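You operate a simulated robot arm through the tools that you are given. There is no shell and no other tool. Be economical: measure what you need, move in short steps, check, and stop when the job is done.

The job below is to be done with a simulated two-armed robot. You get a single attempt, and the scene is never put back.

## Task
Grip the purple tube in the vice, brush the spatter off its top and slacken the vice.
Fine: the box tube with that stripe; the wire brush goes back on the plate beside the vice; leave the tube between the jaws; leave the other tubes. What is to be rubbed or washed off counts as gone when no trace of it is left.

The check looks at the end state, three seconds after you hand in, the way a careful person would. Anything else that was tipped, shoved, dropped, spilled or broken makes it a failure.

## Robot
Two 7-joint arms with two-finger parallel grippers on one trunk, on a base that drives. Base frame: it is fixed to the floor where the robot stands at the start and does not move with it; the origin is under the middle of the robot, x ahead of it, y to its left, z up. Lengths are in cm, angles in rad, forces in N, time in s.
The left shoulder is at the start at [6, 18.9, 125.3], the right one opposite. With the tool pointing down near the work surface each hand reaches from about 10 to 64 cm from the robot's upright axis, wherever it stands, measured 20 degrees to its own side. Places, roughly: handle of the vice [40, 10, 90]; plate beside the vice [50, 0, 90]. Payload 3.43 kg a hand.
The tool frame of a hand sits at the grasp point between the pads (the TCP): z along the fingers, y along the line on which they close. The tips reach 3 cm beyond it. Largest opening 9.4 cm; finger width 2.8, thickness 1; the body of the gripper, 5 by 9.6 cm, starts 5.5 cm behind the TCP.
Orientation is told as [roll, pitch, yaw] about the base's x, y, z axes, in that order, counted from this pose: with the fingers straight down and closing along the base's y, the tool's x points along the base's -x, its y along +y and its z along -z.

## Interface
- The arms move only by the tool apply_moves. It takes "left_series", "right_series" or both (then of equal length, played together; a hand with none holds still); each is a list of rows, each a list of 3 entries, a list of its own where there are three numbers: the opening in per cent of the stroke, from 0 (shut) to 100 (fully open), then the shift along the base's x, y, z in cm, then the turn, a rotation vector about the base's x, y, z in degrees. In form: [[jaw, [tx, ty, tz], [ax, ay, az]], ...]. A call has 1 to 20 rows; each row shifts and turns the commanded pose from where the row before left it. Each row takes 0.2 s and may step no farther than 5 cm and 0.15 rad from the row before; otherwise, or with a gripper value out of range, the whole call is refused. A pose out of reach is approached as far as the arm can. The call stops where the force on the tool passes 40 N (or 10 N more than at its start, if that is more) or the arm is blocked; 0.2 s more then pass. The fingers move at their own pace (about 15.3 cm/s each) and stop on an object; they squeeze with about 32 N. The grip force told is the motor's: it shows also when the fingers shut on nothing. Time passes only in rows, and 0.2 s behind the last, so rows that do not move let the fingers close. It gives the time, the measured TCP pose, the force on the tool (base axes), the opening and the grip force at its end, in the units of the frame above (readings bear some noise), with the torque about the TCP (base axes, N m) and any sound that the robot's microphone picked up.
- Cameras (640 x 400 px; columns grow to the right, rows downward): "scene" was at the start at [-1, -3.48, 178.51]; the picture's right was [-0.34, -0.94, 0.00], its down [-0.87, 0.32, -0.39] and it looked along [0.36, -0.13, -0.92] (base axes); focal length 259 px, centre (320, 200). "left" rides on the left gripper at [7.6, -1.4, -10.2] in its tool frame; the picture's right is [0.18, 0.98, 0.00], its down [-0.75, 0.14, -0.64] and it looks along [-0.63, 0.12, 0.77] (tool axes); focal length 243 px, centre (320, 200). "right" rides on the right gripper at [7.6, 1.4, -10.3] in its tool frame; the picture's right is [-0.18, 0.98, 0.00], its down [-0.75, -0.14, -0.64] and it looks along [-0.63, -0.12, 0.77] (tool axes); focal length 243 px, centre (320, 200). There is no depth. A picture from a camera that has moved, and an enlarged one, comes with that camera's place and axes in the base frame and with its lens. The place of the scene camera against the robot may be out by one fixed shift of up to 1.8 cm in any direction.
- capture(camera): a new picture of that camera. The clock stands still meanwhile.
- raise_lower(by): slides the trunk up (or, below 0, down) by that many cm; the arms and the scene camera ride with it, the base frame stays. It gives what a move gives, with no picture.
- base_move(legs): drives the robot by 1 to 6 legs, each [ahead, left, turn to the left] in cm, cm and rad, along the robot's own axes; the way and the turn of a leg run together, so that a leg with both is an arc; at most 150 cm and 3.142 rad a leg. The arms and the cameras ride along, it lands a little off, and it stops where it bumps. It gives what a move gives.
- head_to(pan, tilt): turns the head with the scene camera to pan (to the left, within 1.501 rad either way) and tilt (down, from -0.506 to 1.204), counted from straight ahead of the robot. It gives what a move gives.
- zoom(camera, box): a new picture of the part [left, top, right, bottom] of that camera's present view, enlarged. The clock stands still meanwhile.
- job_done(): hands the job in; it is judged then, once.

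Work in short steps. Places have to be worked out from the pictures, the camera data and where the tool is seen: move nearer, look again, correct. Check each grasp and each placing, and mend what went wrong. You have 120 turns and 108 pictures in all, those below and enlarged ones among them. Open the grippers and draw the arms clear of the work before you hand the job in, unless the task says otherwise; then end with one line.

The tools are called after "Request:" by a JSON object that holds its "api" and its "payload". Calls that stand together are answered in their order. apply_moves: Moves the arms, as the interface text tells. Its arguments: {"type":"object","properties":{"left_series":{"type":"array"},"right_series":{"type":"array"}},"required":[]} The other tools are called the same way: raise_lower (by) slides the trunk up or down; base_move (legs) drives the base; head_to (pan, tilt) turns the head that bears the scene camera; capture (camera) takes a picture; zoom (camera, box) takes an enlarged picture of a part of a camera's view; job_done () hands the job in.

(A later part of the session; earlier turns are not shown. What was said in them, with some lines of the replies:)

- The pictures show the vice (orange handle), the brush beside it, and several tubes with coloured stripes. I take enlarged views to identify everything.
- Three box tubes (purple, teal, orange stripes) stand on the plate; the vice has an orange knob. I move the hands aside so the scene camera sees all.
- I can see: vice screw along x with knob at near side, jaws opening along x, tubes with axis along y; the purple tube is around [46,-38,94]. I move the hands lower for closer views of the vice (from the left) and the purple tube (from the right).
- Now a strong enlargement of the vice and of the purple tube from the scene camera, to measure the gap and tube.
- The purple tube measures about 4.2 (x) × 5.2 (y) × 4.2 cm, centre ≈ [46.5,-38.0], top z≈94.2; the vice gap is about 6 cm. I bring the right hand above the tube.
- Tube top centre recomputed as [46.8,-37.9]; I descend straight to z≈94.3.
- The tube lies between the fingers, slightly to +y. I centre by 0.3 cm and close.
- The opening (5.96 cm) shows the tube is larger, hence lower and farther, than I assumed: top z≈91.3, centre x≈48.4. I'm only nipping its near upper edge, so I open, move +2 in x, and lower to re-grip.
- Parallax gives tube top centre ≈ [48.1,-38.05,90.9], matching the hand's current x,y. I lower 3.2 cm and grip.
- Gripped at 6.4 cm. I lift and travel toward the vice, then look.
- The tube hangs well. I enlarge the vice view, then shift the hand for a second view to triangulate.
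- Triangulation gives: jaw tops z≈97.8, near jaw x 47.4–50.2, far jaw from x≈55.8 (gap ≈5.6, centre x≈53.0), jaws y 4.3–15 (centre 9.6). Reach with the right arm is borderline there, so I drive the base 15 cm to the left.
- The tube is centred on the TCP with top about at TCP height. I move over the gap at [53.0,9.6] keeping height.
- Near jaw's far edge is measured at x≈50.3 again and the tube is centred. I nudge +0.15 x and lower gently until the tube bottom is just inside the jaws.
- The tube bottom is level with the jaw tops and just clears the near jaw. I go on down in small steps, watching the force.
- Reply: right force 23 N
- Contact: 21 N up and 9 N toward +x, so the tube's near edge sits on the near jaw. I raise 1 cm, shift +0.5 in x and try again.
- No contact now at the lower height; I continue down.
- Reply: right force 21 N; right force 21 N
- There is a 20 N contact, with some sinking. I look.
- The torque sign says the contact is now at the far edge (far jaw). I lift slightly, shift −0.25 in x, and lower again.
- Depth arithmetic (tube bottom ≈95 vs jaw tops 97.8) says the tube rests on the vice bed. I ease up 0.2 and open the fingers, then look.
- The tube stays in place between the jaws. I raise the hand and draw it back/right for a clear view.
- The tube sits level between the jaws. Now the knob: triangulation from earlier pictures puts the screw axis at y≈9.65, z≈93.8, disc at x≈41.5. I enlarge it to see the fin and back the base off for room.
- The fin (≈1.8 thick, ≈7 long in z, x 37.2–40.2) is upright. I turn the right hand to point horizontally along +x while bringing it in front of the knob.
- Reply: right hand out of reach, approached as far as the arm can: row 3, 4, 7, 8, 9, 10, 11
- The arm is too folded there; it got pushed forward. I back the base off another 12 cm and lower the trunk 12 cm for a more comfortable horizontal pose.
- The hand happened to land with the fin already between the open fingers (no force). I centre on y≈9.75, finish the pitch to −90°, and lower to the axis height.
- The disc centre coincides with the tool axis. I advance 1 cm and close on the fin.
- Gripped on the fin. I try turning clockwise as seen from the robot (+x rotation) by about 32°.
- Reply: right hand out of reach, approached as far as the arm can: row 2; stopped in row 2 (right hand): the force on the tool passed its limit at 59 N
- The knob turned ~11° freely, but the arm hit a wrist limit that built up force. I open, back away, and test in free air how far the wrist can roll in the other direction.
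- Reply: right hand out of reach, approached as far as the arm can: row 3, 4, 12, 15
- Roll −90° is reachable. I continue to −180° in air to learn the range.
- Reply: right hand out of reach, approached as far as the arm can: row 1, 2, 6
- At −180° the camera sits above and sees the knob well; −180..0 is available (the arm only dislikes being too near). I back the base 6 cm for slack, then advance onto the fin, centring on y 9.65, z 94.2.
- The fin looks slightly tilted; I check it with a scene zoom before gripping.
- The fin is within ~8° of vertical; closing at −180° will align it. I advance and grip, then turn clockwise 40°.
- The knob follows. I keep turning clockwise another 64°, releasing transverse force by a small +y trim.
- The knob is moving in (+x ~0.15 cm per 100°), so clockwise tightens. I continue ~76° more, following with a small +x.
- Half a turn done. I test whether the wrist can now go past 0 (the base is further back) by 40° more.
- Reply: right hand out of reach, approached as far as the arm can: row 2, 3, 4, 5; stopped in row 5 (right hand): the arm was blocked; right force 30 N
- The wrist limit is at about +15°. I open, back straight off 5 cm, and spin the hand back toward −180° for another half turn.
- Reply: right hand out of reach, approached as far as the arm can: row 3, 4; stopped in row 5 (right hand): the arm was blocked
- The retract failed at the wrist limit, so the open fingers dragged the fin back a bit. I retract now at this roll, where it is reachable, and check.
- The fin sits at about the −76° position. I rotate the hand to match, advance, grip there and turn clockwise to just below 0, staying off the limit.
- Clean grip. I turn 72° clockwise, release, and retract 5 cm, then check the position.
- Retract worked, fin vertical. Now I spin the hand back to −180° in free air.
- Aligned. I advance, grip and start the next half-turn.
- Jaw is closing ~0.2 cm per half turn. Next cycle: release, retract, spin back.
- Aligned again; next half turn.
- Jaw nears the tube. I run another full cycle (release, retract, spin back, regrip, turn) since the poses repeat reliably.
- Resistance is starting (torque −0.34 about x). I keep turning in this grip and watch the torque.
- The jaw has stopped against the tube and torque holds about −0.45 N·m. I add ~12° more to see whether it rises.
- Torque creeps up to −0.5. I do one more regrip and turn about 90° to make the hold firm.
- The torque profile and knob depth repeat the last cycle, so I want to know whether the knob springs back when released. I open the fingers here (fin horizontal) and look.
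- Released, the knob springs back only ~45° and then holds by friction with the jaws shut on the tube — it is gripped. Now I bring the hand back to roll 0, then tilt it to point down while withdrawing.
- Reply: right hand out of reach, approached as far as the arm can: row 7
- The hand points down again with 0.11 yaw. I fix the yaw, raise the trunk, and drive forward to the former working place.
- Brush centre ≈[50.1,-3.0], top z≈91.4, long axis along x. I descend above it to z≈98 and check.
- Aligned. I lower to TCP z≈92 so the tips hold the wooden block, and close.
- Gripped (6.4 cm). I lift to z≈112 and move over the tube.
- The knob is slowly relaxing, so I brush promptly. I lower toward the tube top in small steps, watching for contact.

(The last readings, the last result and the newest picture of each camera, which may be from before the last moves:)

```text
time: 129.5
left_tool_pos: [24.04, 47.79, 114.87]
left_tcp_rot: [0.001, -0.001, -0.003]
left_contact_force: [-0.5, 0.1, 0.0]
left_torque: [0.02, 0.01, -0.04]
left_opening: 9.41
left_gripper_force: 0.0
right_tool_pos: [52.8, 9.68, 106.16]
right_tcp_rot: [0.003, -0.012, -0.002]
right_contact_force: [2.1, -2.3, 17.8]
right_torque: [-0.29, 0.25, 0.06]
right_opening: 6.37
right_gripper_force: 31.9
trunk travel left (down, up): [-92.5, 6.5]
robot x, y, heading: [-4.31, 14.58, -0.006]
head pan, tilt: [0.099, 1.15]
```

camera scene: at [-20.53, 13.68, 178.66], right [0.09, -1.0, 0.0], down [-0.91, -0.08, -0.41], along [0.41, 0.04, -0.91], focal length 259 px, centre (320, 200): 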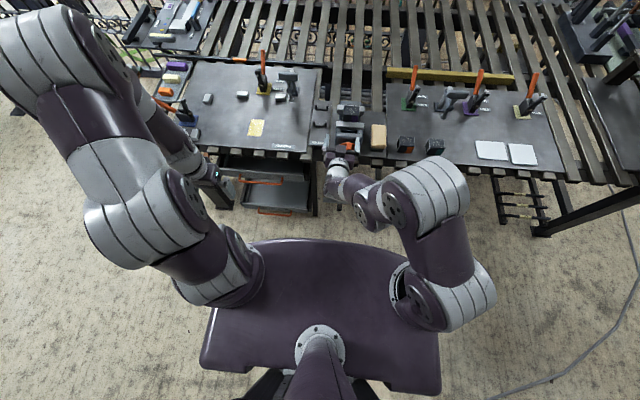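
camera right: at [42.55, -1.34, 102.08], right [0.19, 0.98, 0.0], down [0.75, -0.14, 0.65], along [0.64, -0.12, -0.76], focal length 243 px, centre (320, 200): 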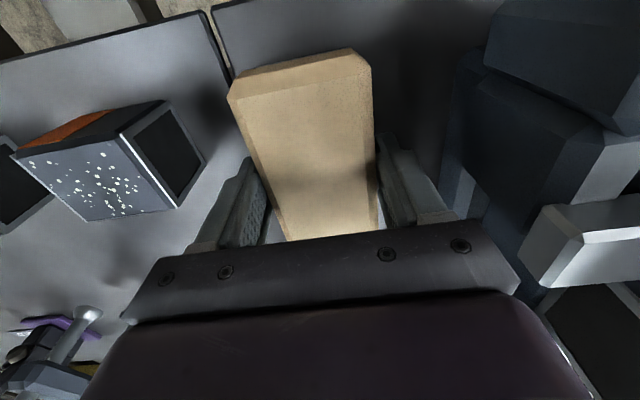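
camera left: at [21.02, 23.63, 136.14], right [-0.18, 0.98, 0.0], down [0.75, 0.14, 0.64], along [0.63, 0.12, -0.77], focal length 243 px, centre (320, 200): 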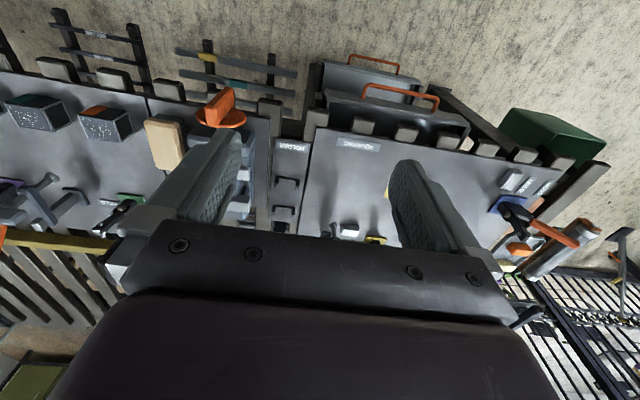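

Contact at ~18 N. I ease slightly and stroke along x a few times with a light press, at two y offsets.

Request:
{"api": "apply_moves", "payload": {"right_series": [[0, [0, 0, 0.15], [0, 0, 0]], [0, [1, 0, 0], [0, 0, 0]], [0, [1, 0, 0], [0, 0, 0]], [0, [-1, 0, 0], [0, 0, 0]], [0, [-1, 0, 0], [0, 0, 0]], [0, [-1, 0, 0], [0, 0, 0]], [0, [-1, 0, 0], [0, 0, 0]], [0, [1, 0, 0], [0, 0, 0]], [0, [1, 0, 0], [0, 0, 0]], [0, [1, 0, 0], [0, 0, 0]], [0, [1, 0, 0], [0, 0, 0]], [0, [-1, 0, 0], [0, 0, 0]], [0, [-1, 0, 0], [0, 0, 0]]]}}

Request:
{"api": "zoom", "payload": {"camera": "scene", "box": [320, 110, 400, 210]}}

```text
time: 132.3
left_tool_pos: [24.11, 47.94, 114.71]
left_tcp_rot: [0.0, -0.002, -0.004]
left_contact_force: [-1.2, 0.0, 0.9]
left_torque: [-0.02, 0.0, 0.03]
left_opening: 9.39
left_gripper_force: 0.0
right_tool_pos: [52.83, 9.57, 106.24]
right_tcp_rot: [0.002, -0.009, -0.001]
right_contact_force: [3.9, 0.3, 10.1]
right_torque: [0.02, -0.07, 0.01]
right_opening: 6.4
right_gripper_force: 31.9
trunk travel left (down, up): [-92.5, 6.5]
robot x, y, heading: [-4.22, 15.14, -0.001]
head pan, tilt: [0.099, 1.15]
```

```text
4.00 times, centred on (360, 160) of scene
camera zoom: at [-4.9, 13.7, 178.65], right [0.1, -1.0, 0.0], down [-0.91, -0.09, -0.41], along [0.41, 0.04, -0.91], focal length 1037 px, centre (160, 360)
```

zoom: 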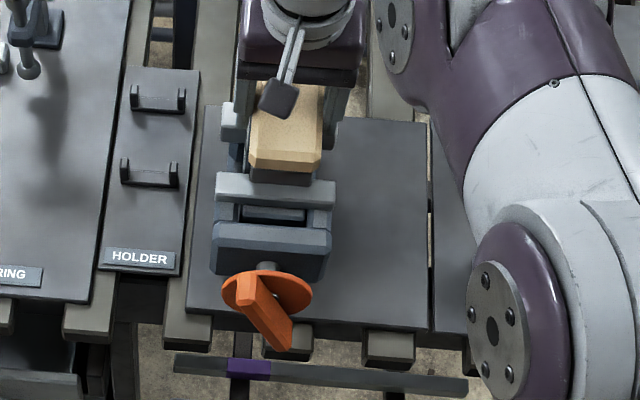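

Strokes run well at ~10 N. I repeat at y offsets ±1.3 (lifting between), then raise to inspect.

Request:
{"api": "apply_moves", "payload": {"right_series": [[0, [0, 0, 0.8], [0, 0, 0]], [0, [0, 1.3, 0], [0, 0, 0]], [0, [0, 0, -0.8], [0, 0, 0]], [0, [1, 0, 0], [0, 0, 0]], [0, [1, 0, 0], [0, 0, 0]], [0, [-1, 0, 0], [0, 0, 0]], [0, [-1, 0, 0], [0, 0, 0]], [0, [-1, 0, 0], [0, 0, 0]], [0, [-1, 0, 0], [0, 0, 0]], [0, [1, 0, 0], [0, 0, 0]], [0, [1, 0, 0], [0, 0, 0]], [0, [0, 0, 0.8], [0, 0, 0]]]}}

Request:
{"api": "apply_moves", "payload": {"right_series": [[0, [0, -2.6, 0], [0, 0, 0]], [0, [0, 0, -0.8], [0, 0, 0]], [0, [1, 0, 0], [0, 0, 0]], [0, [1, 0, 0], [0, 0, 0]], [0, [-1, 0, 0], [0, 0, 0]], [0, [-1, 0, 0], [0, 0, 0]], [0, [-1, 0, 0], [0, 0, 0]], [0, [-1, 0, 0], [0, 0, 0]], [0, [1, 0, 0], [0, 0, 0]], [0, [1, 0, 0], [0, 0, 0]], [0, [0, 0, 0.8], [0, 0, 0]]]}}

Request:
{"api": "apply_moves", "payload": {"right_series": [[0, [0, 0, 3], [0, 0, 0]], [0, [0, -3, 3], [0, 0, 0]], [0, [0, -4, 0], [0, 0, 0]], [0, [0, -4, 0], [0, 0, 0]], [0, [0, 0, 0], [0, 0, 0]]]}}

Request:
{"api": "zoom", "payload": {"camera": "scene", "box": [325, 115, 385, 205]}}

Request:
{"api": "capture", "payload": {"camera": "right"}}

```text
time: 134.9
left_tool_pos: [24.54, 47.82, 114.64]
left_tcp_rot: [-0.003, 0.001, -0.003]
left_contact_force: [0.0, -0.2, 0.6]
left_torque: [-0.03, 0.01, 0.02]
left_opening: 9.38
left_gripper_force: 0.1
right_tool_pos: [52.95, 10.84, 106.46]
right_tcp_rot: [0.004, -0.004, -0.002]
right_contact_force: [-0.1, -0.1, -2.0]
right_torque: [0.0, 0.0, 0.0]
right_opening: 6.4
right_gripper_force: 32.3
trunk travel left (down, up): [-92.5, 6.5]
robot x, y, heading: [-4.19, 14.54, -0.003]
head pan, tilt: [0.099, 1.15]
```

```text
time: 137.3
left_tool_pos: [24.28, 47.73, 114.8]
left_tcp_rot: [0.0, -0.002, -0.004]
left_contact_force: [-0.2, 0.1, 0.0]
left_torque: [-0.04, -0.04, -0.03]
left_opening: 9.39
left_gripper_force: 0.0
right_tool_pos: [52.89, 8.32, 106.96]
right_tcp_rot: [0.002, -0.008, -0.001]
right_contact_force: [-1.5, 0.1, -1.8]
right_torque: [0.01, -0.04, 0.02]
right_opening: 6.43
right_gripper_force: 32.1
trunk travel left (down, up): [-92.5, 6.5]
robot x, y, heading: [-4.21, 14.71, -0.004]
head pan, tilt: [0.099, 1.15]
```

```text
time: 138.5
left_tool_pos: [24.41, 47.8, 114.69]
left_tcp_rot: [0.0, 0.0, -0.004]
left_contact_force: [0.2, 0.7, 0.0]
left_torque: [-0.01, -0.02, 0.0]
left_opening: 9.39
left_gripper_force: 0.0
right_tool_pos: [52.94, -2.37, 112.95]
right_tcp_rot: [0.002, -0.006, -0.002]
right_contact_force: [-0.8, -0.1, -1.1]
right_torque: [0.0, -0.03, -0.01]
right_opening: 6.41
right_gripper_force: 31.9
trunk travel left (down, up): [-92.5, 6.5]
robot x, y, heading: [-4.29, 14.37, -0.001]
head pan, tilt: [0.099, 1.15]
```

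```text
4.44 times, centred on (355, 160) of scene
camera zoom: at [-4.71, 13.74, 178.66], right [0.1, -1.0, 0.0], down [-0.91, -0.09, -0.41], along [0.41, 0.04, -0.91], focal length 1152 px, centre (164, 378)
```

zoom: 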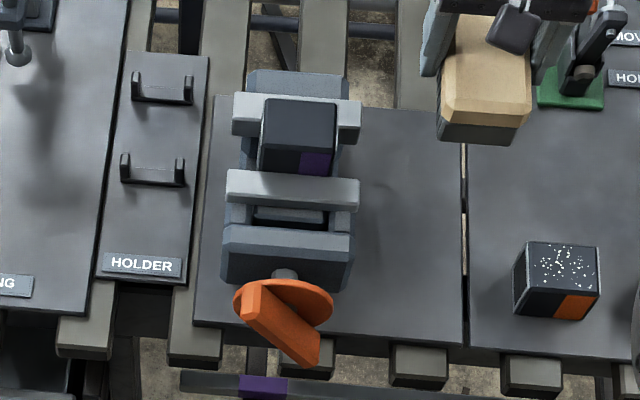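

```text
26 pictures are left
camera right: at [45.26, -1.05, 123.12], right [0.19, 0.98, 0.0], down [0.75, -0.14, 0.65], along [0.64, -0.12, -0.76], focal length 243 px, centre (320, 200)
```

right: 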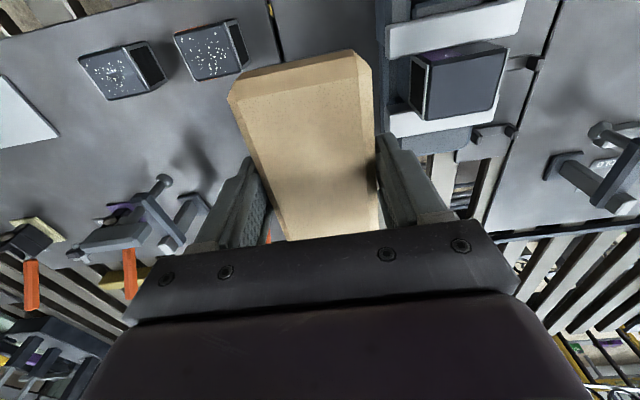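

The spatter seems gone. I zoom in hard on the tube's top to be sure.

Request:
{"api": "zoom", "payload": {"camera": "right", "box": [390, 20, 530, 140]}}

Request:
{"api": "zoom", "payload": {"camera": "scene", "box": [335, 130, 375, 160]}}

```text
3.33 times, centred on (460, 80) of right
camera zoom: at [45.26, -1.05, 123.12], right [0.19, 0.98, 0.0], down [0.75, -0.14, 0.65], along [0.64, -0.12, -0.76], focal length 809 px, centre (-147, 600)
```

zoom: 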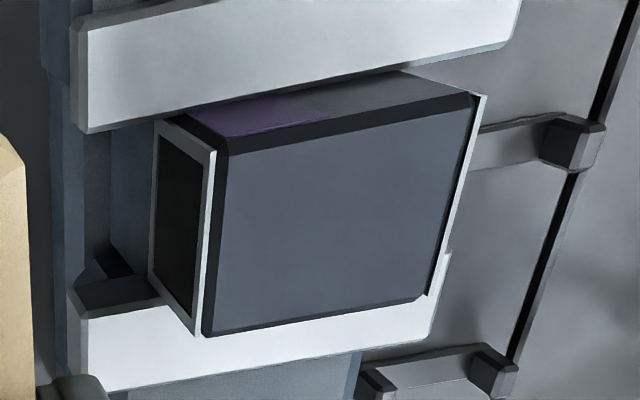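

```text
13.33 times, centred on (355, 145) of scene
camera zoom: at [-4.71, 13.74, 178.66], right [0.1, -1.0, 0.0], down [-0.91, -0.09, -0.41], along [0.41, 0.04, -0.91], focal length 3458 px, centre (-147, 933)
```

zoom: 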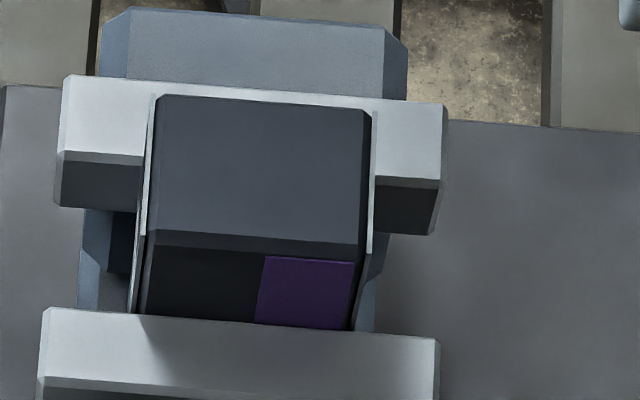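

Clean, no trace. Now I return the brush to its original place on the plate: back to [50.26,-2.73], down to just above.

Request:
{"api": "apply_moves", "payload": {"right_series": [[0, [-1.4, -0.4, -3], [0, 0, 0]], [0, [-1.3, 0, -4], [0, 0, 0]], [0, [0, 0, -5], [0, 0, 0]], [0, [0, 0, -4], [0, 0, 0]], [0, [0, 0, -3], [0, 0, 0]], [0, [0, 0, -1], [0, 0, 0]], [0, [0, 0, 0], [0, 0, 0]]]}}

Request:
{"api": "apply_moves", "payload": {"right_series": [[0, [0, 0, -0.4], [0, 0, 0]], [0, [0, 0, -0.3], [0, 0, 0]], [0, [0, 0, 0], [0, 0, 0]]]}}

Request:
{"api": "capture", "payload": {"camera": "right"}}

```text
time: 140.1
left_tool_pos: [24.3, 47.79, 114.67]
left_tcp_rot: [0.0, 0.0, -0.004]
left_contact_force: [-0.1, -0.1, 0.0]
left_torque: [-0.02, 0.01, -0.03]
left_opening: 9.39
left_gripper_force: 0.1
right_tool_pos: [50.19, -3.02, 92.79]
right_tcp_rot: [0.002, -0.007, -0.005]
right_contact_force: [0.2, 0.5, -2.5]
right_torque: [-0.01, -0.02, 0.02]
right_opening: 6.41
right_gripper_force: 32.1
trunk travel left (down, up): [-92.5, 6.5]
robot x, y, heading: [-3.91, 14.65, -0.002]
head pan, tilt: [0.099, 1.15]
```

```text
time: 140.9
left_tool_pos: [24.28, 47.93, 114.7]
left_tcp_rot: [0.0, 0.002, -0.004]
left_contact_force: [0.4, -0.6, -0.6]
left_torque: [-0.01, 0.0, 0.04]
left_opening: 9.4
left_gripper_force: 0.0
right_tool_pos: [50.19, -3.01, 92.13]
right_tcp_rot: [0.004, -0.007, -0.002]
right_contact_force: [0.4, 0.7, -1.8]
right_torque: [-0.03, -0.03, 0.01]
right_opening: 6.39
right_gripper_force: 32.6
trunk travel left (down, up): [-92.5, 6.5]
robot x, y, heading: [-3.99, 14.27, -0.008]
head pan, tilt: [0.099, 1.15]
```

```text
23 pictures are left
camera right: at [42.5, -1.59, 102.27], right [0.19, 0.98, 0.0], down [0.75, -0.14, 0.65], along [0.64, -0.12, -0.76], focal length 243 px, centre (320, 200)
```

right: 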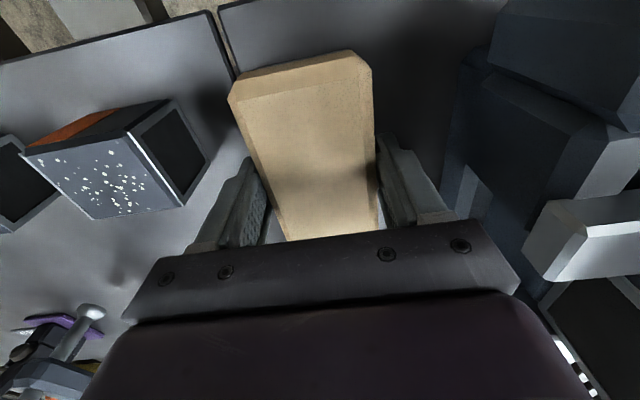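

Still just above the plate by a hair; I nudge +0.2 y, lower 0.15, release, and rise straight up.

Request:
{"api": "apply_moves", "payload": {"right_series": [[0, [0, 0.2, -0.15], [0, 0, 0]], [0, [0, 0, 0], [0, 0, 0]], [80, [0, 0, 0], [0, 0, 0]], [100, [0, 0, 0], [0, 0, 0]], [100, [0, 0, 2], [0, 0, 0]], [100, [0, 0, 4], [0, 0, 0]], [100, [0, 0, 5], [0, 0, 0]], [100, [0, 0, 5], [0, 0, 0]], [100, [-3, -1, 4], [0, 0, 0]], [100, [-4, -2, 4], [0, 0, 0]], [100, [-4, 0, 0], [0, 0, 0]]]}}

Request:
{"api": "zoom", "payload": {"camera": "scene", "box": [310, 115, 420, 215]}}

```text
refused: row 9 steps farther than a row can; nothing moved
```

```text
4.00 times, centred on (365, 165) of scene
camera zoom: at [-4.65, 13.66, 178.66], right [0.1, -1.0, 0.0], down [-0.91, -0.09, -0.41], along [0.41, 0.04, -0.91], focal length 1037 px, centre (140, 340)
```

zoom: 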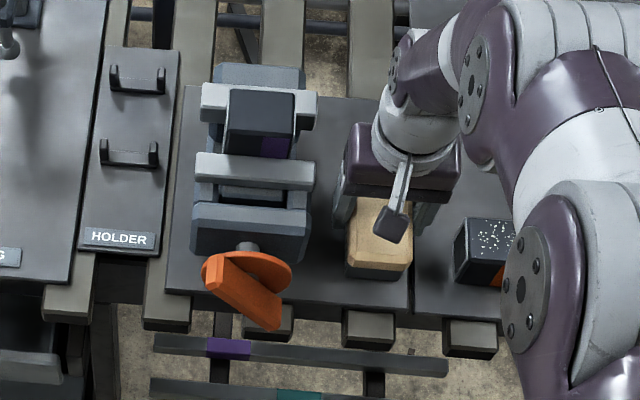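

Refused for step size; I resend with smaller steps.

Request:
{"api": "apply_moves", "payload": {"right_series": [[0, [0, 0.2, -0.15], [0, 0, 0]], [0, [0, 0, 0], [0, 0, 0]], [80, [0, 0, 0], [0, 0, 0]], [100, [0, 0, 0], [0, 0, 0]], [100, [0, 0, 2], [0, 0, 0]], [100, [0, 0, 4], [0, 0, 0]], [100, [0, 0, 5], [0, 0, 0]], [100, [0, 0, 5], [0, 0, 0]], [100, [-3, -1, 3], [0, 0, 0]], [100, [-3, -1, 3], [0, 0, 0]], [100, [-4, 0, 2], [0, 0, 0]]]}}

Request:
{"api": "zoom", "payload": {"camera": "scene", "box": [310, 115, 420, 215]}}

```text
time: 143.3
left_tool_pos: [24.06, 47.89, 114.74]
left_tcp_rot: [-0.002, -0.002, -0.003]
left_contact_force: [-0.1, -1.1, -0.3]
left_torque: [0.0, 0.0, -0.02]
left_opening: 9.4
left_gripper_force: 0.1
right_tool_pos: [39.84, -5.05, 116.16]
right_tcp_rot: [0.001, -0.01, -0.001]
right_contact_force: [0.1, 0.3, 0.5]
right_torque: [0.05, 0.01, -0.02]
right_opening: 9.4
right_gripper_force: 0.1
trunk travel left (down, up): [-92.5, 6.5]
robot x, y, heading: [-4.77, 14.65, -0.007]
head pan, tilt: [0.099, 1.15]
```

```text
4.00 times, centred on (365, 165) of scene
camera zoom: at [-4.96, 13.72, 178.65], right [0.1, -1.0, 0.0], down [-0.91, -0.09, -0.41], along [0.41, 0.04, -0.91], focal length 1037 px, centre (140, 340)
```

zoom: 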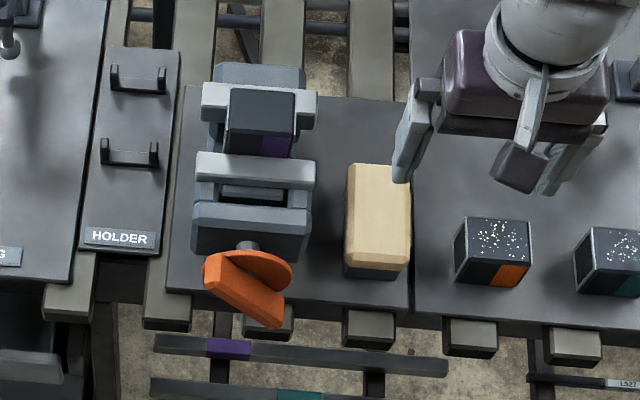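

The brush stands where it was. Now to slacken: I back off, lower the trunk, and bring the hand to the pre-tilt pose.

Request:
{"api": "base_move", "payload": {"legs": [[-33.5, 0, 0.005]]}}

Request:
{"api": "raise_lower", "payload": {"by": -12}}

Request:
{"api": "apply_moves", "payload": {"right_series": [[100, [4, 1, 0.5], [0, 0, 0]], [100, [4, 1, 0.5], [0, 0, 0]], [100, [4, 2, 0.5], [0, 0, 0]], [100, [2, 1, 0.3], [0, 0, 0]], [100, [0, 0, 0], [0, 0, 0]]]}}

```text
time: 145.5
left_tool_pos: [-9.08, 48.01, 114.66]
left_tcp_rot: [0.0, 0.0, -0.004]
left_contact_force: [-0.4, 0.4, -0.8]
left_torque: [0.03, 0.01, -0.01]
left_opening: 9.39
left_gripper_force: 0.0
right_tool_pos: [6.73, -5.0, 115.93]
right_tcp_rot: [0.0, -0.003, -0.001]
right_contact_force: [0.7, 0.9, 1.7]
right_torque: [0.01, 0.0, 0.05]
right_opening: 9.39
right_gripper_force: 0.1
trunk travel left (down, up): [-92.5, 6.5]
robot x, y, heading: [-37.72, 14.38, -0.005]
head pan, tilt: [0.099, 1.15]
```

```text
time: 147.0
left_tool_pos: [-9.47, 47.92, 102.65]
left_tcp_rot: [0.0, -0.002, -0.002]
left_contact_force: [-0.3, 0.6, -0.1]
left_torque: [0.02, 0.0, -0.01]
left_opening: 9.4
left_gripper_force: 0.0
right_tool_pos: [6.56, -4.9, 104.02]
right_tcp_rot: [0.004, -0.008, -0.001]
right_contact_force: [0.0, 0.2, -0.1]
right_torque: [0.01, 0.0, 0.0]
right_opening: 9.4
right_gripper_force: 0.0
trunk travel left (down, up): [-80.5, 18.5]
robot x, y, heading: [-37.75, 14.59, -0.003]
head pan, tilt: [0.099, 1.15]
```

```text
time: 148.2
left_tool_pos: [-9.26, 47.95, 102.63]
left_tcp_rot: [-0.001, -0.002, -0.001]
left_contact_force: [-0.6, -0.4, 0.3]
left_torque: [0.02, -0.05, 0.03]
left_opening: 9.41
left_gripper_force: 0.0
right_tool_pos: [20.29, -0.08, 105.72]
right_tcp_rot: [0.001, -0.007, -0.002]
right_contact_force: [0.0, 0.6, -0.5]
right_torque: [0.02, -0.02, 0.0]
right_opening: 9.4
right_gripper_force: 0.1
trunk travel left (down, up): [-80.5, 18.5]
robot x, y, heading: [-37.45, 14.51, -0.0]
head pan, tilt: [0.099, 1.15]
```

I tilt the hand to horizontal while advancing to about [30,10,94].

Request:
{"api": "apply_moves", "payload": {"right_series": [[100, [0, 0, 0], [0, -5, 0]], [100, [1, 1, -1.1], [0, -8.3, 0]], [100, [1, 1, -1.1], [0, -8.3, 0]], [100, [1, 1, -1.1], [0, -8.3, 0]], [100, [1, 1, -1.1], [0, -8.3, 0]], [100, [1, 1, -1.1], [0, -8.3, 0]], [100, [1, 1, -1.1], [0, -8.3, 0]], [100, [1, 1, -1.1], [0, -8.3, 0]], [100, [1, 1, -1.1], [0, -8.3, 0]], [100, [1, 1, -1.1], [0, -8.3, 0]], [100, [1, 0.8, -1.1], [0, -8.3, 0]], [100, [0, 0, 0], [0, 0, 0]]]}}

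Request:
{"api": "capture", "payload": {"camera": "right"}}

```text
time: 150.8
left_tool_pos: [-9.38, 47.94, 102.68]
left_tcp_rot: [0.0, -0.002, -0.002]
left_contact_force: [0.6, 0.0, 0.3]
left_torque: [0.01, 0.0, 0.02]
left_opening: 9.42
left_gripper_force: 0.1
right_tool_pos: [30.51, 9.54, 95.13]
right_tcp_rot: [0.078, -1.544, -0.074]
right_contact_force: [0.2, 0.0, -0.1]
right_torque: [0.02, 0.01, 0.01]
right_opening: 9.4
right_gripper_force: 0.0
trunk travel left (down, up): [-80.5, 18.5]
robot x, y, heading: [-37.76, 14.56, -0.001]
head pan, tilt: [0.099, 1.15]
```

```text
20 pictures are left
camera right: at [20.11, 11.1, 87.72], right [0.0, 0.98, 0.19], down [-0.62, -0.14, 0.77], along [0.78, -0.12, 0.61], focal length 243 px, centre (320, 200)
```

right: 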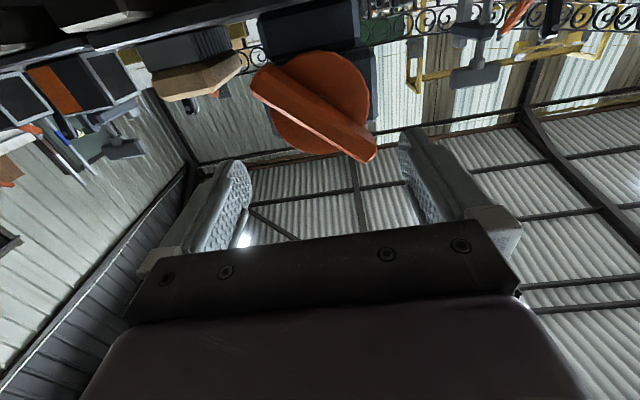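

The fin leans ~42° (top toward +y). I match that roll, centre, advance and grip.

Request:
{"api": "apply_moves", "payload": {"right_series": [[100, [0, 0.1, -0.4], [-8.4, 0, 0]], [100, [0, 0.1, -0.4], [-8.4, 0, 0]], [100, [0, 0, 0], [-8.4, 0, 0]], [100, [0, 0, 0], [-8.4, 0, 0]], [100, [0, 0, 0], [-8.4, 0, 0]], [100, [2, 0, 0], [0, 0, 0]], [100, [2, 0, 0], [0, 0, 0]], [100, [0, 0, 0], [0, 0, 0]]]}}

Request:
{"api": "capture", "payload": {"camera": "right"}}

```text
time: 152.6
left_tool_pos: [-9.32, 47.98, 102.77]
left_tcp_rot: [-0.001, -0.003, -0.002]
left_contact_force: [-0.7, 0.3, 0.0]
left_torque: [0.0, 0.0, 0.01]
left_opening: 9.43
left_gripper_force: 0.1
right_tool_pos: [34.61, 9.99, 94.01]
right_tcp_rot: [-1.537, -0.837, 1.529]
right_contact_force: [0.7, 0.2, -0.7]
right_torque: [-0.04, -0.01, -0.01]
right_opening: 9.39
right_gripper_force: 0.1
trunk travel left (down, up): [-80.5, 18.5]
robot x, y, heading: [-37.7, 14.5, 0.001]
head pan, tilt: [0.099, 1.15]
```

```text
19 pictures are left
camera right: at [24.15, 6.17, 87.58], right [0.0, 0.85, -0.52], down [-0.62, 0.41, 0.67], along [0.78, 0.32, 0.53], focal length 243 px, centre (320, 200)
```

right: 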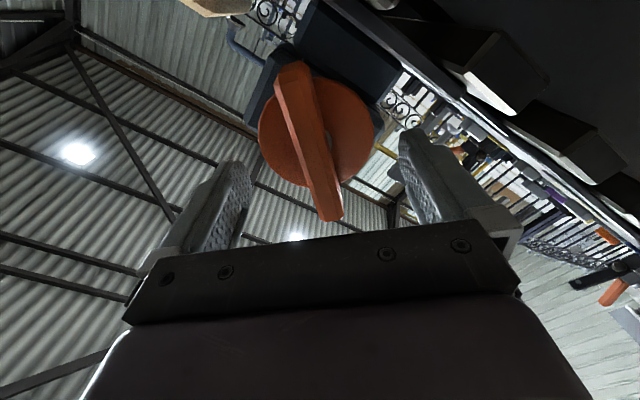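

Well aligned between the fingers. I advance, grip, and turn counter-clockwise (−x) ~85° first.

Request:
{"api": "apply_moves", "payload": {"right_series": [[100, [1.3, -0.15, 0.1], [0, 0, 0]], [70, [1.1, -0.1, 0.1], [0, 0, 0]], [30, [0, 0, 0], [0, 0, 0]], [0, [0, 0, 0], [0, 0, 0]], [0, [0, 0, 0], [0, 0, 0]], [0, [0, 0, 0], [0, 0, 0]], [0, [0, 0, 0], [-8.5, 0, 0]], [0, [0, 0, 0], [-8.5, 0, 0]], [0, [-0.01, 0, 0], [-8.5, 0, 0]], [0, [0, 0, 0], [-8.5, 0, 0]], [0, [-0.01, 0, 0], [-8.5, 0, 0]], [0, [0, 0, 0], [-8.5, 0, 0]], [0, [-0.01, 0, 0], [-8.5, 0, 0]], [0, [0, 0, 0], [-8.5, 0, 0]], [0, [-0.01, 0, 0], [-8.5, 0, 0]], [0, [0, 0, 0], [-8.5, 0, 0]], [0, [0, 0, 0], [0, 0, 0]]]}}

Request:
{"api": "zoom", "payload": {"camera": "scene", "box": [320, 35, 390, 105]}}

```text
time: 156.2
left_tool_pos: [-9.37, 47.98, 102.76]
left_tcp_rot: [0.001, -0.002, 0.0]
left_contact_force: [0.2, 0.0, -0.3]
left_torque: [0.01, 0.0, 0.01]
left_opening: 9.39
left_gripper_force: 0.1
right_tool_pos: [36.92, 9.82, 94.09]
right_tcp_rot: [-1.592, 0.647, 1.537]
right_contact_force: [-2.2, 1.0, -0.8]
right_torque: [0.01, -0.2, -0.19]
right_opening: 2.25
right_gripper_force: 45.0
trunk travel left (down, up): [-80.5, 18.5]
robot x, y, heading: [-37.76, 14.69, -0.002]
head pan, tilt: [0.099, 1.15]
```

```text
5.71 times, centred on (355, 70) of scene
camera zoom: at [-38.24, 13.77, 166.66], right [0.1, -1.0, 0.0], down [-0.91, -0.09, -0.41], along [0.41, 0.04, -0.91], focal length 1482 px, centre (120, 943)
```

zoom: 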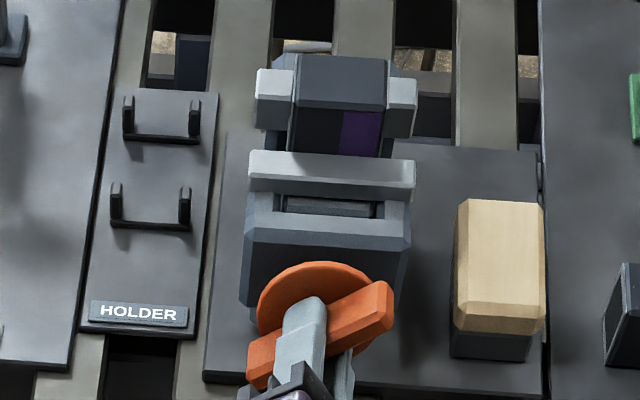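

No torque now: slack. I continue 60° more, release, retract, and check.

Request:
{"api": "apply_moves", "payload": {"right_series": [[0, [0, 0, 0], [-8.5, 0, 0]], [0, [-0.01, 0, 0], [-8.5, 0, 0]], [0, [0, 0, 0], [-8.5, 0, 0]], [0, [-0.01, 0, 0], [-8.5, 0, 0]], [0, [0, 0, 0], [-8.5, 0, 0]], [0, [-0.01, 0, 0], [-8.5, 0, 0]], [0, [0, 0, 0], [-5, 0, 0]], [0, [0, 0, 0], [0, 0, 0]], [50, [0, 0, 0], [0, 0, 0]], [100, [0, 0, 0], [0, 0, 0]], [100, [0, 0, 0], [0, 0, 0]], [100, [-2, 0, 0], [0, 0, 0]], [100, [-2, 0, 0], [0, 0, 0]], [100, [-1, 0, 0], [0, 0, 0]], [100, [0, 0, 0], [0, 0, 0]]]}}

Request:
{"api": "zoom", "payload": {"camera": "right", "box": [200, 20, 440, 250]}}

```text
time: 159.4
left_tool_pos: [-9.22, 48.04, 102.68]
left_tcp_rot: [-0.001, 0.0, -0.002]
left_contact_force: [-0.1, -1.2, 0.7]
left_torque: [0.02, 0.01, 0.0]
left_opening: 9.41
left_gripper_force: 0.0
right_tool_pos: [32.08, 9.8, 94.33]
right_tcp_rot: [2.073, 1.513, -1.07]
right_contact_force: [0.8, -0.2, 0.1]
right_torque: [0.02, -0.05, -0.03]
right_opening: 9.42
right_gripper_force: 0.1
trunk travel left (down, up): [-80.5, 18.5]
robot x, y, heading: [-37.45, 14.56, 0.0]
head pan, tilt: [0.099, 1.15]
```

```text
1.74 times, centred on (320, 135) of right
camera zoom: at [21.54, 8.75, 101.63], right [0.0, -0.99, -0.13], down [-0.62, 0.1, -0.78], along [0.78, 0.09, -0.61], focal length 422 px, centre (320, 313)
```

zoom: 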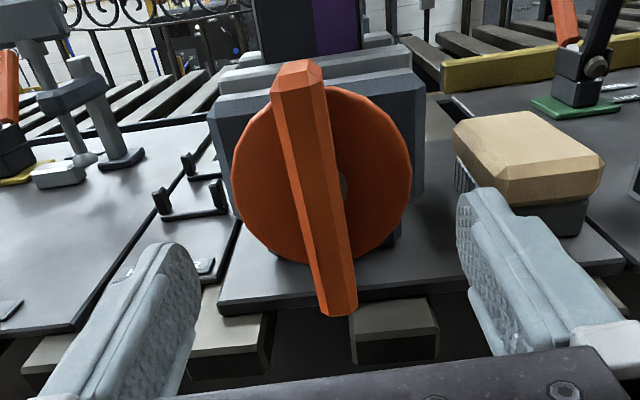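

The knob turned ~145° looser. For clear slack I do one more half turn: spin to 0 in air, regrip, and turn back to −180.

Request:
{"api": "apply_moves", "payload": {"right_series": [[100, [0, 0, 0], [8.5, 0, 0]], [100, [0, 0, 0], [8.5, 0, 0]], [100, [0, 0, 0], [8.5, 0, 0]], [100, [0, 0, 0], [8.5, 0, 0]], [100, [0, 0, 0], [8.5, 0, 0]], [100, [0, 0, 0], [8.5, 0, 0]], [100, [0, 0, 0], [8.5, 0, 0]], [100, [0, 0, 0], [8.5, 0, 0]], [100, [0, 0, 0], [8.5, 0, 0]], [100, [0, 0, 0], [8.5, 0, 0]], [100, [0, 0, 0], [8.5, 0, 0]], [100, [0, 0, 0], [8.5, 0, 0]], [100, [0, 0, 0], [8.5, 0, 0]], [100, [0, 0, 0], [8.5, 0, 0]], [100, [0, 0, 0], [8.5, 0, 0]], [100, [0, 0, 0], [8.5, 0, 0]], [100, [0, 0, 0], [8.5, 0, 0]], [100, [0, 0, 0], [8.5, 0, 0]], [100, [0, 0, 0], [8.5, 0, 0]], [100, [0, 0, 0], [8.5, 0, 0]]]}}

Request:
{"api": "zoom", "payload": {"camera": "right", "box": [200, 20, 440, 250]}}

```text
time: 163.6
left_tool_pos: [-9.24, 48.01, 102.63]
left_tcp_rot: [0.002, 0.0, -0.002]
left_contact_force: [-1.1, -0.9, -0.8]
left_torque: [0.0, -0.01, 0.0]
left_opening: 9.41
left_gripper_force: 0.1
right_tool_pos: [31.88, 9.76, 94.24]
right_tcp_rot: [-1.444, -1.346, 1.444]
right_contact_force: [0.7, 0.2, 0.0]
right_torque: [-0.01, 0.01, -0.01]
right_opening: 9.4
right_gripper_force: 0.1
trunk travel left (down, up): [-80.5, 18.5]
robot x, y, heading: [-37.78, 14.63, 0.004]
head pan, tilt: [0.099, 1.15]
```

```text
1.74 times, centred on (320, 135) of right
camera zoom: at [21.49, 9.52, 86.77], right [0.0, 1.0, -0.04], down [-0.62, 0.03, 0.78], along [0.78, 0.02, 0.62], focal length 422 px, centre (320, 313)
```

zoom: 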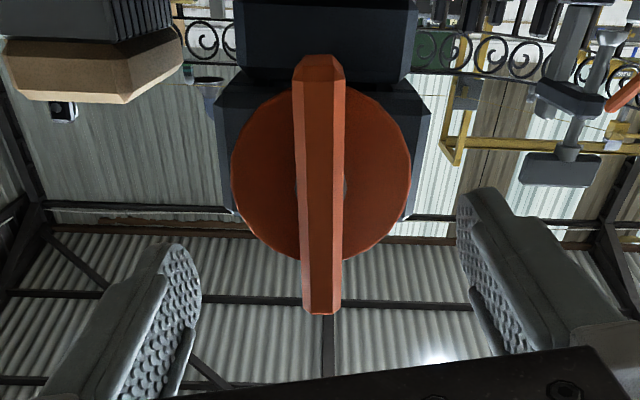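

Aligned (roll ≈ −13°). I advance, grip and turn counter-clockwise.

Request:
{"api": "apply_moves", "payload": {"right_series": [[100, [2, 0, 0], [0, 0, 0]], [100, [2, 0, 0], [0, 0, 0]], [70, [0.9, 0, 0], [0, 0, 0]], [30, [0, 0, 0], [0, 0, 0]], [0, [0, 0, 0], [0, 0, 0]], [0, [0, 0, 0], [0, 0, 0]], [0, [0, 0, 0], [-8.5, 0, 0]], [0, [-0.01, 0, 0], [-8.5, 0, 0]], [0, [-0.01, 0, 0], [-8.5, 0, 0]], [0, [-0.01, 0, 0], [-8.5, 0, 0]], [0, [-0.01, 0, 0], [-8.5, 0, 0]], [0, [-0.01, 0, 0], [-8.5, 0, 0]], [0, [-0.01, 0, 0], [-8.5, 0, 0]], [0, [-0.01, 0, 0], [-8.5, 0, 0]], [0, [-0.01, 0, 0], [-8.5, 0, 0]], [0, [-0.01, 0, 0], [-8.5, 0, 0]], [0, [0, 0, 0], [0, 0, 0]]]}}

Request:
{"api": "apply_moves", "payload": {"right_series": [[0, [-0.01, 0, 0], [-8.5, 0, 0]], [0, [-0.01, 0, 0], [-8.5, 0, 0]], [0, [-0.01, 0, 0], [-8.5, 0, 0]], [0, [-0.01, 0, 0], [-8.5, 0, 0]], [0, [-0.01, 0, 0], [-8.5, 0, 0]], [0, [-0.01, 0, 0], [-8.5, 0, 0]], [0, [-0.01, 0, 0], [-8.5, 0, 0]], [0, [0, 0, 0], [0, 0, 0]], [50, [0, 0, 0], [0, 0, 0]], [100, [0, 0, 0], [0, 0, 0]], [100, [0, 0, 0], [0, 0, 0]], [100, [-2, 0, 0], [0, 0, 0]], [100, [-2, 0, 0], [0, 0, 0]], [100, [-1, 0, 0], [0, 0, 0]], [100, [0, 0, 0], [0, 0, 0]]]}}

Request:
{"api": "zoom", "payload": {"camera": "scene", "box": [320, 35, 390, 105]}}

```text
time: 167.2
left_tool_pos: [-9.18, 47.97, 102.64]
left_tcp_rot: [0.001, 0.0, -0.001]
left_contact_force: [0.1, 0.5, 0.6]
left_torque: [-0.01, 0.0, 0.02]
left_opening: 9.39
left_gripper_force: 0.2
right_tool_pos: [36.73, 9.73, 94.2]
right_tcp_rot: [-1.574, 0.139, 1.544]
right_contact_force: [5.8, -2.0, -5.5]
right_torque: [0.02, -0.16, -0.96]
right_opening: 2.21
right_gripper_force: 44.9
trunk travel left (down, up): [-80.5, 18.5]
robot x, y, heading: [-37.52, 14.66, -0.004]
head pan, tilt: [0.099, 1.15]
```

```text
time: 170.4
left_tool_pos: [-9.19, 47.88, 102.65]
left_tcp_rot: [0.0, 0.001, -0.002]
left_contact_force: [-0.1, 0.2, -0.2]
left_torque: [0.0, 0.02, -0.02]
left_opening: 9.42
left_gripper_force: 0.0
right_tool_pos: [31.77, 9.7, 94.4]
right_tcp_rot: [-1.636, 1.176, 1.498]
right_contact_force: [0.9, -0.4, -0.3]
right_torque: [-0.02, 0.03, -0.02]
right_opening: 9.39
right_gripper_force: 0.0
trunk travel left (down, up): [-80.5, 18.5]
robot x, y, heading: [-37.59, 14.4, 0.002]
head pan, tilt: [0.099, 1.15]
```

```text
5.71 times, centred on (355, 70) of scene
camera zoom: at [-38.22, 13.75, 166.66], right [0.1, -1.0, 0.0], down [-0.91, -0.09, -0.41], along [0.41, 0.04, -0.91], focal length 1482 px, centre (120, 943)
```

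zoom: 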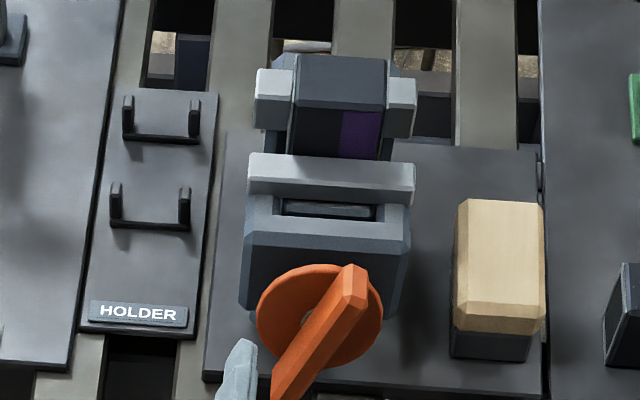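

The near jaw has backed off ~0.35 cm, the tube stands level between the jaws. I drive back to clear the arms, then take a last look.

Request:
{"api": "base_move", "payload": {"legs": [[-20, 0, 0]]}}

Request:
{"api": "capture", "payload": {"camera": "scene"}}

Request:
{"api": "zoom", "payload": {"camera": "scene", "box": [290, 0, 430, 80]}}

```text
time: 172.0
left_tool_pos: [-28.34, 48.04, 102.75]
left_tcp_rot: [-0.003, 0.001, -0.001]
left_contact_force: [-0.1, -0.7, 1.3]
left_torque: [-0.01, 0.02, 0.03]
left_opening: 9.39
left_gripper_force: 0.0
right_tool_pos: [12.91, 9.87, 94.4]
right_tcp_rot: [-1.636, 1.175, 1.498]
right_contact_force: [0.2, 0.3, -0.6]
right_torque: [0.01, -0.02, 0.02]
right_opening: 9.42
right_gripper_force: 0.1
trunk travel left (down, up): [-80.5, 18.5]
robot x, y, heading: [-56.78, 14.83, -0.005]
head pan, tilt: [0.099, 1.15]
```

```text
14 pictures are left
camera scene: at [-57.21, 13.79, 166.65], right [0.1, -1.0, 0.0], down [-0.91, -0.09, -0.41], along [0.41, 0.04, -0.91], focal length 259 px, centre (320, 200)
```

scene: 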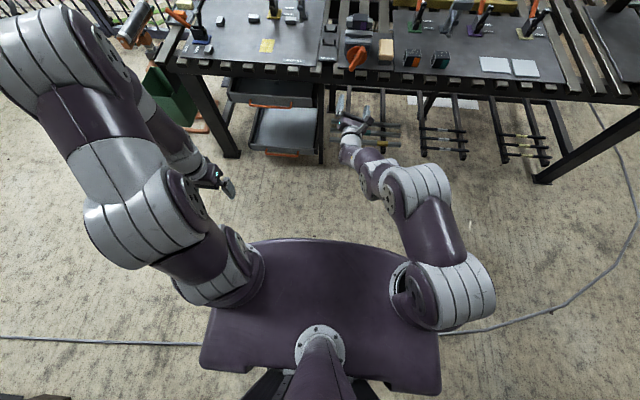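

```text
4.57 times, centred on (360, 40) of scene
camera zoom: at [-57.21, 13.79, 166.65], right [0.1, -1.0, 0.0], down [-0.91, -0.09, -0.41], along [0.41, 0.04, -0.91], focal length 1185 px, centre (137, 931)
```

zoom: 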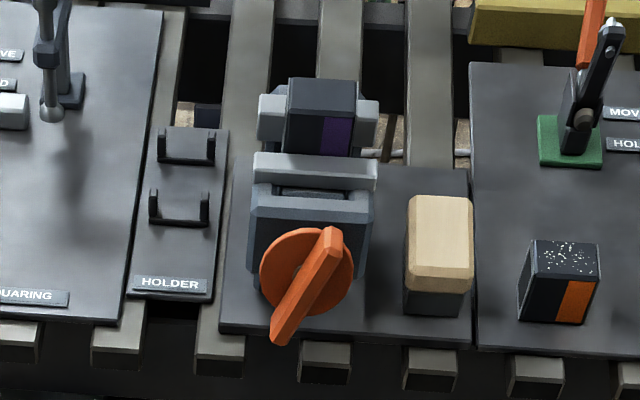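

All is in order: the tube is clean between the slack jaws, the brush is on its plate, the other tubes are untouched, and the arms are clear with grippers open. I hand in.

Request:
{"api": "job_done", "payload": {}}

```text
The job is handed in.
```

I gripped the purple tube in the vice, brushed its top until no spatter showed, and slackened the vice with the tube left between the jaws. The wire brush is back on the plate beside the vice, and the other tubes were left alone.
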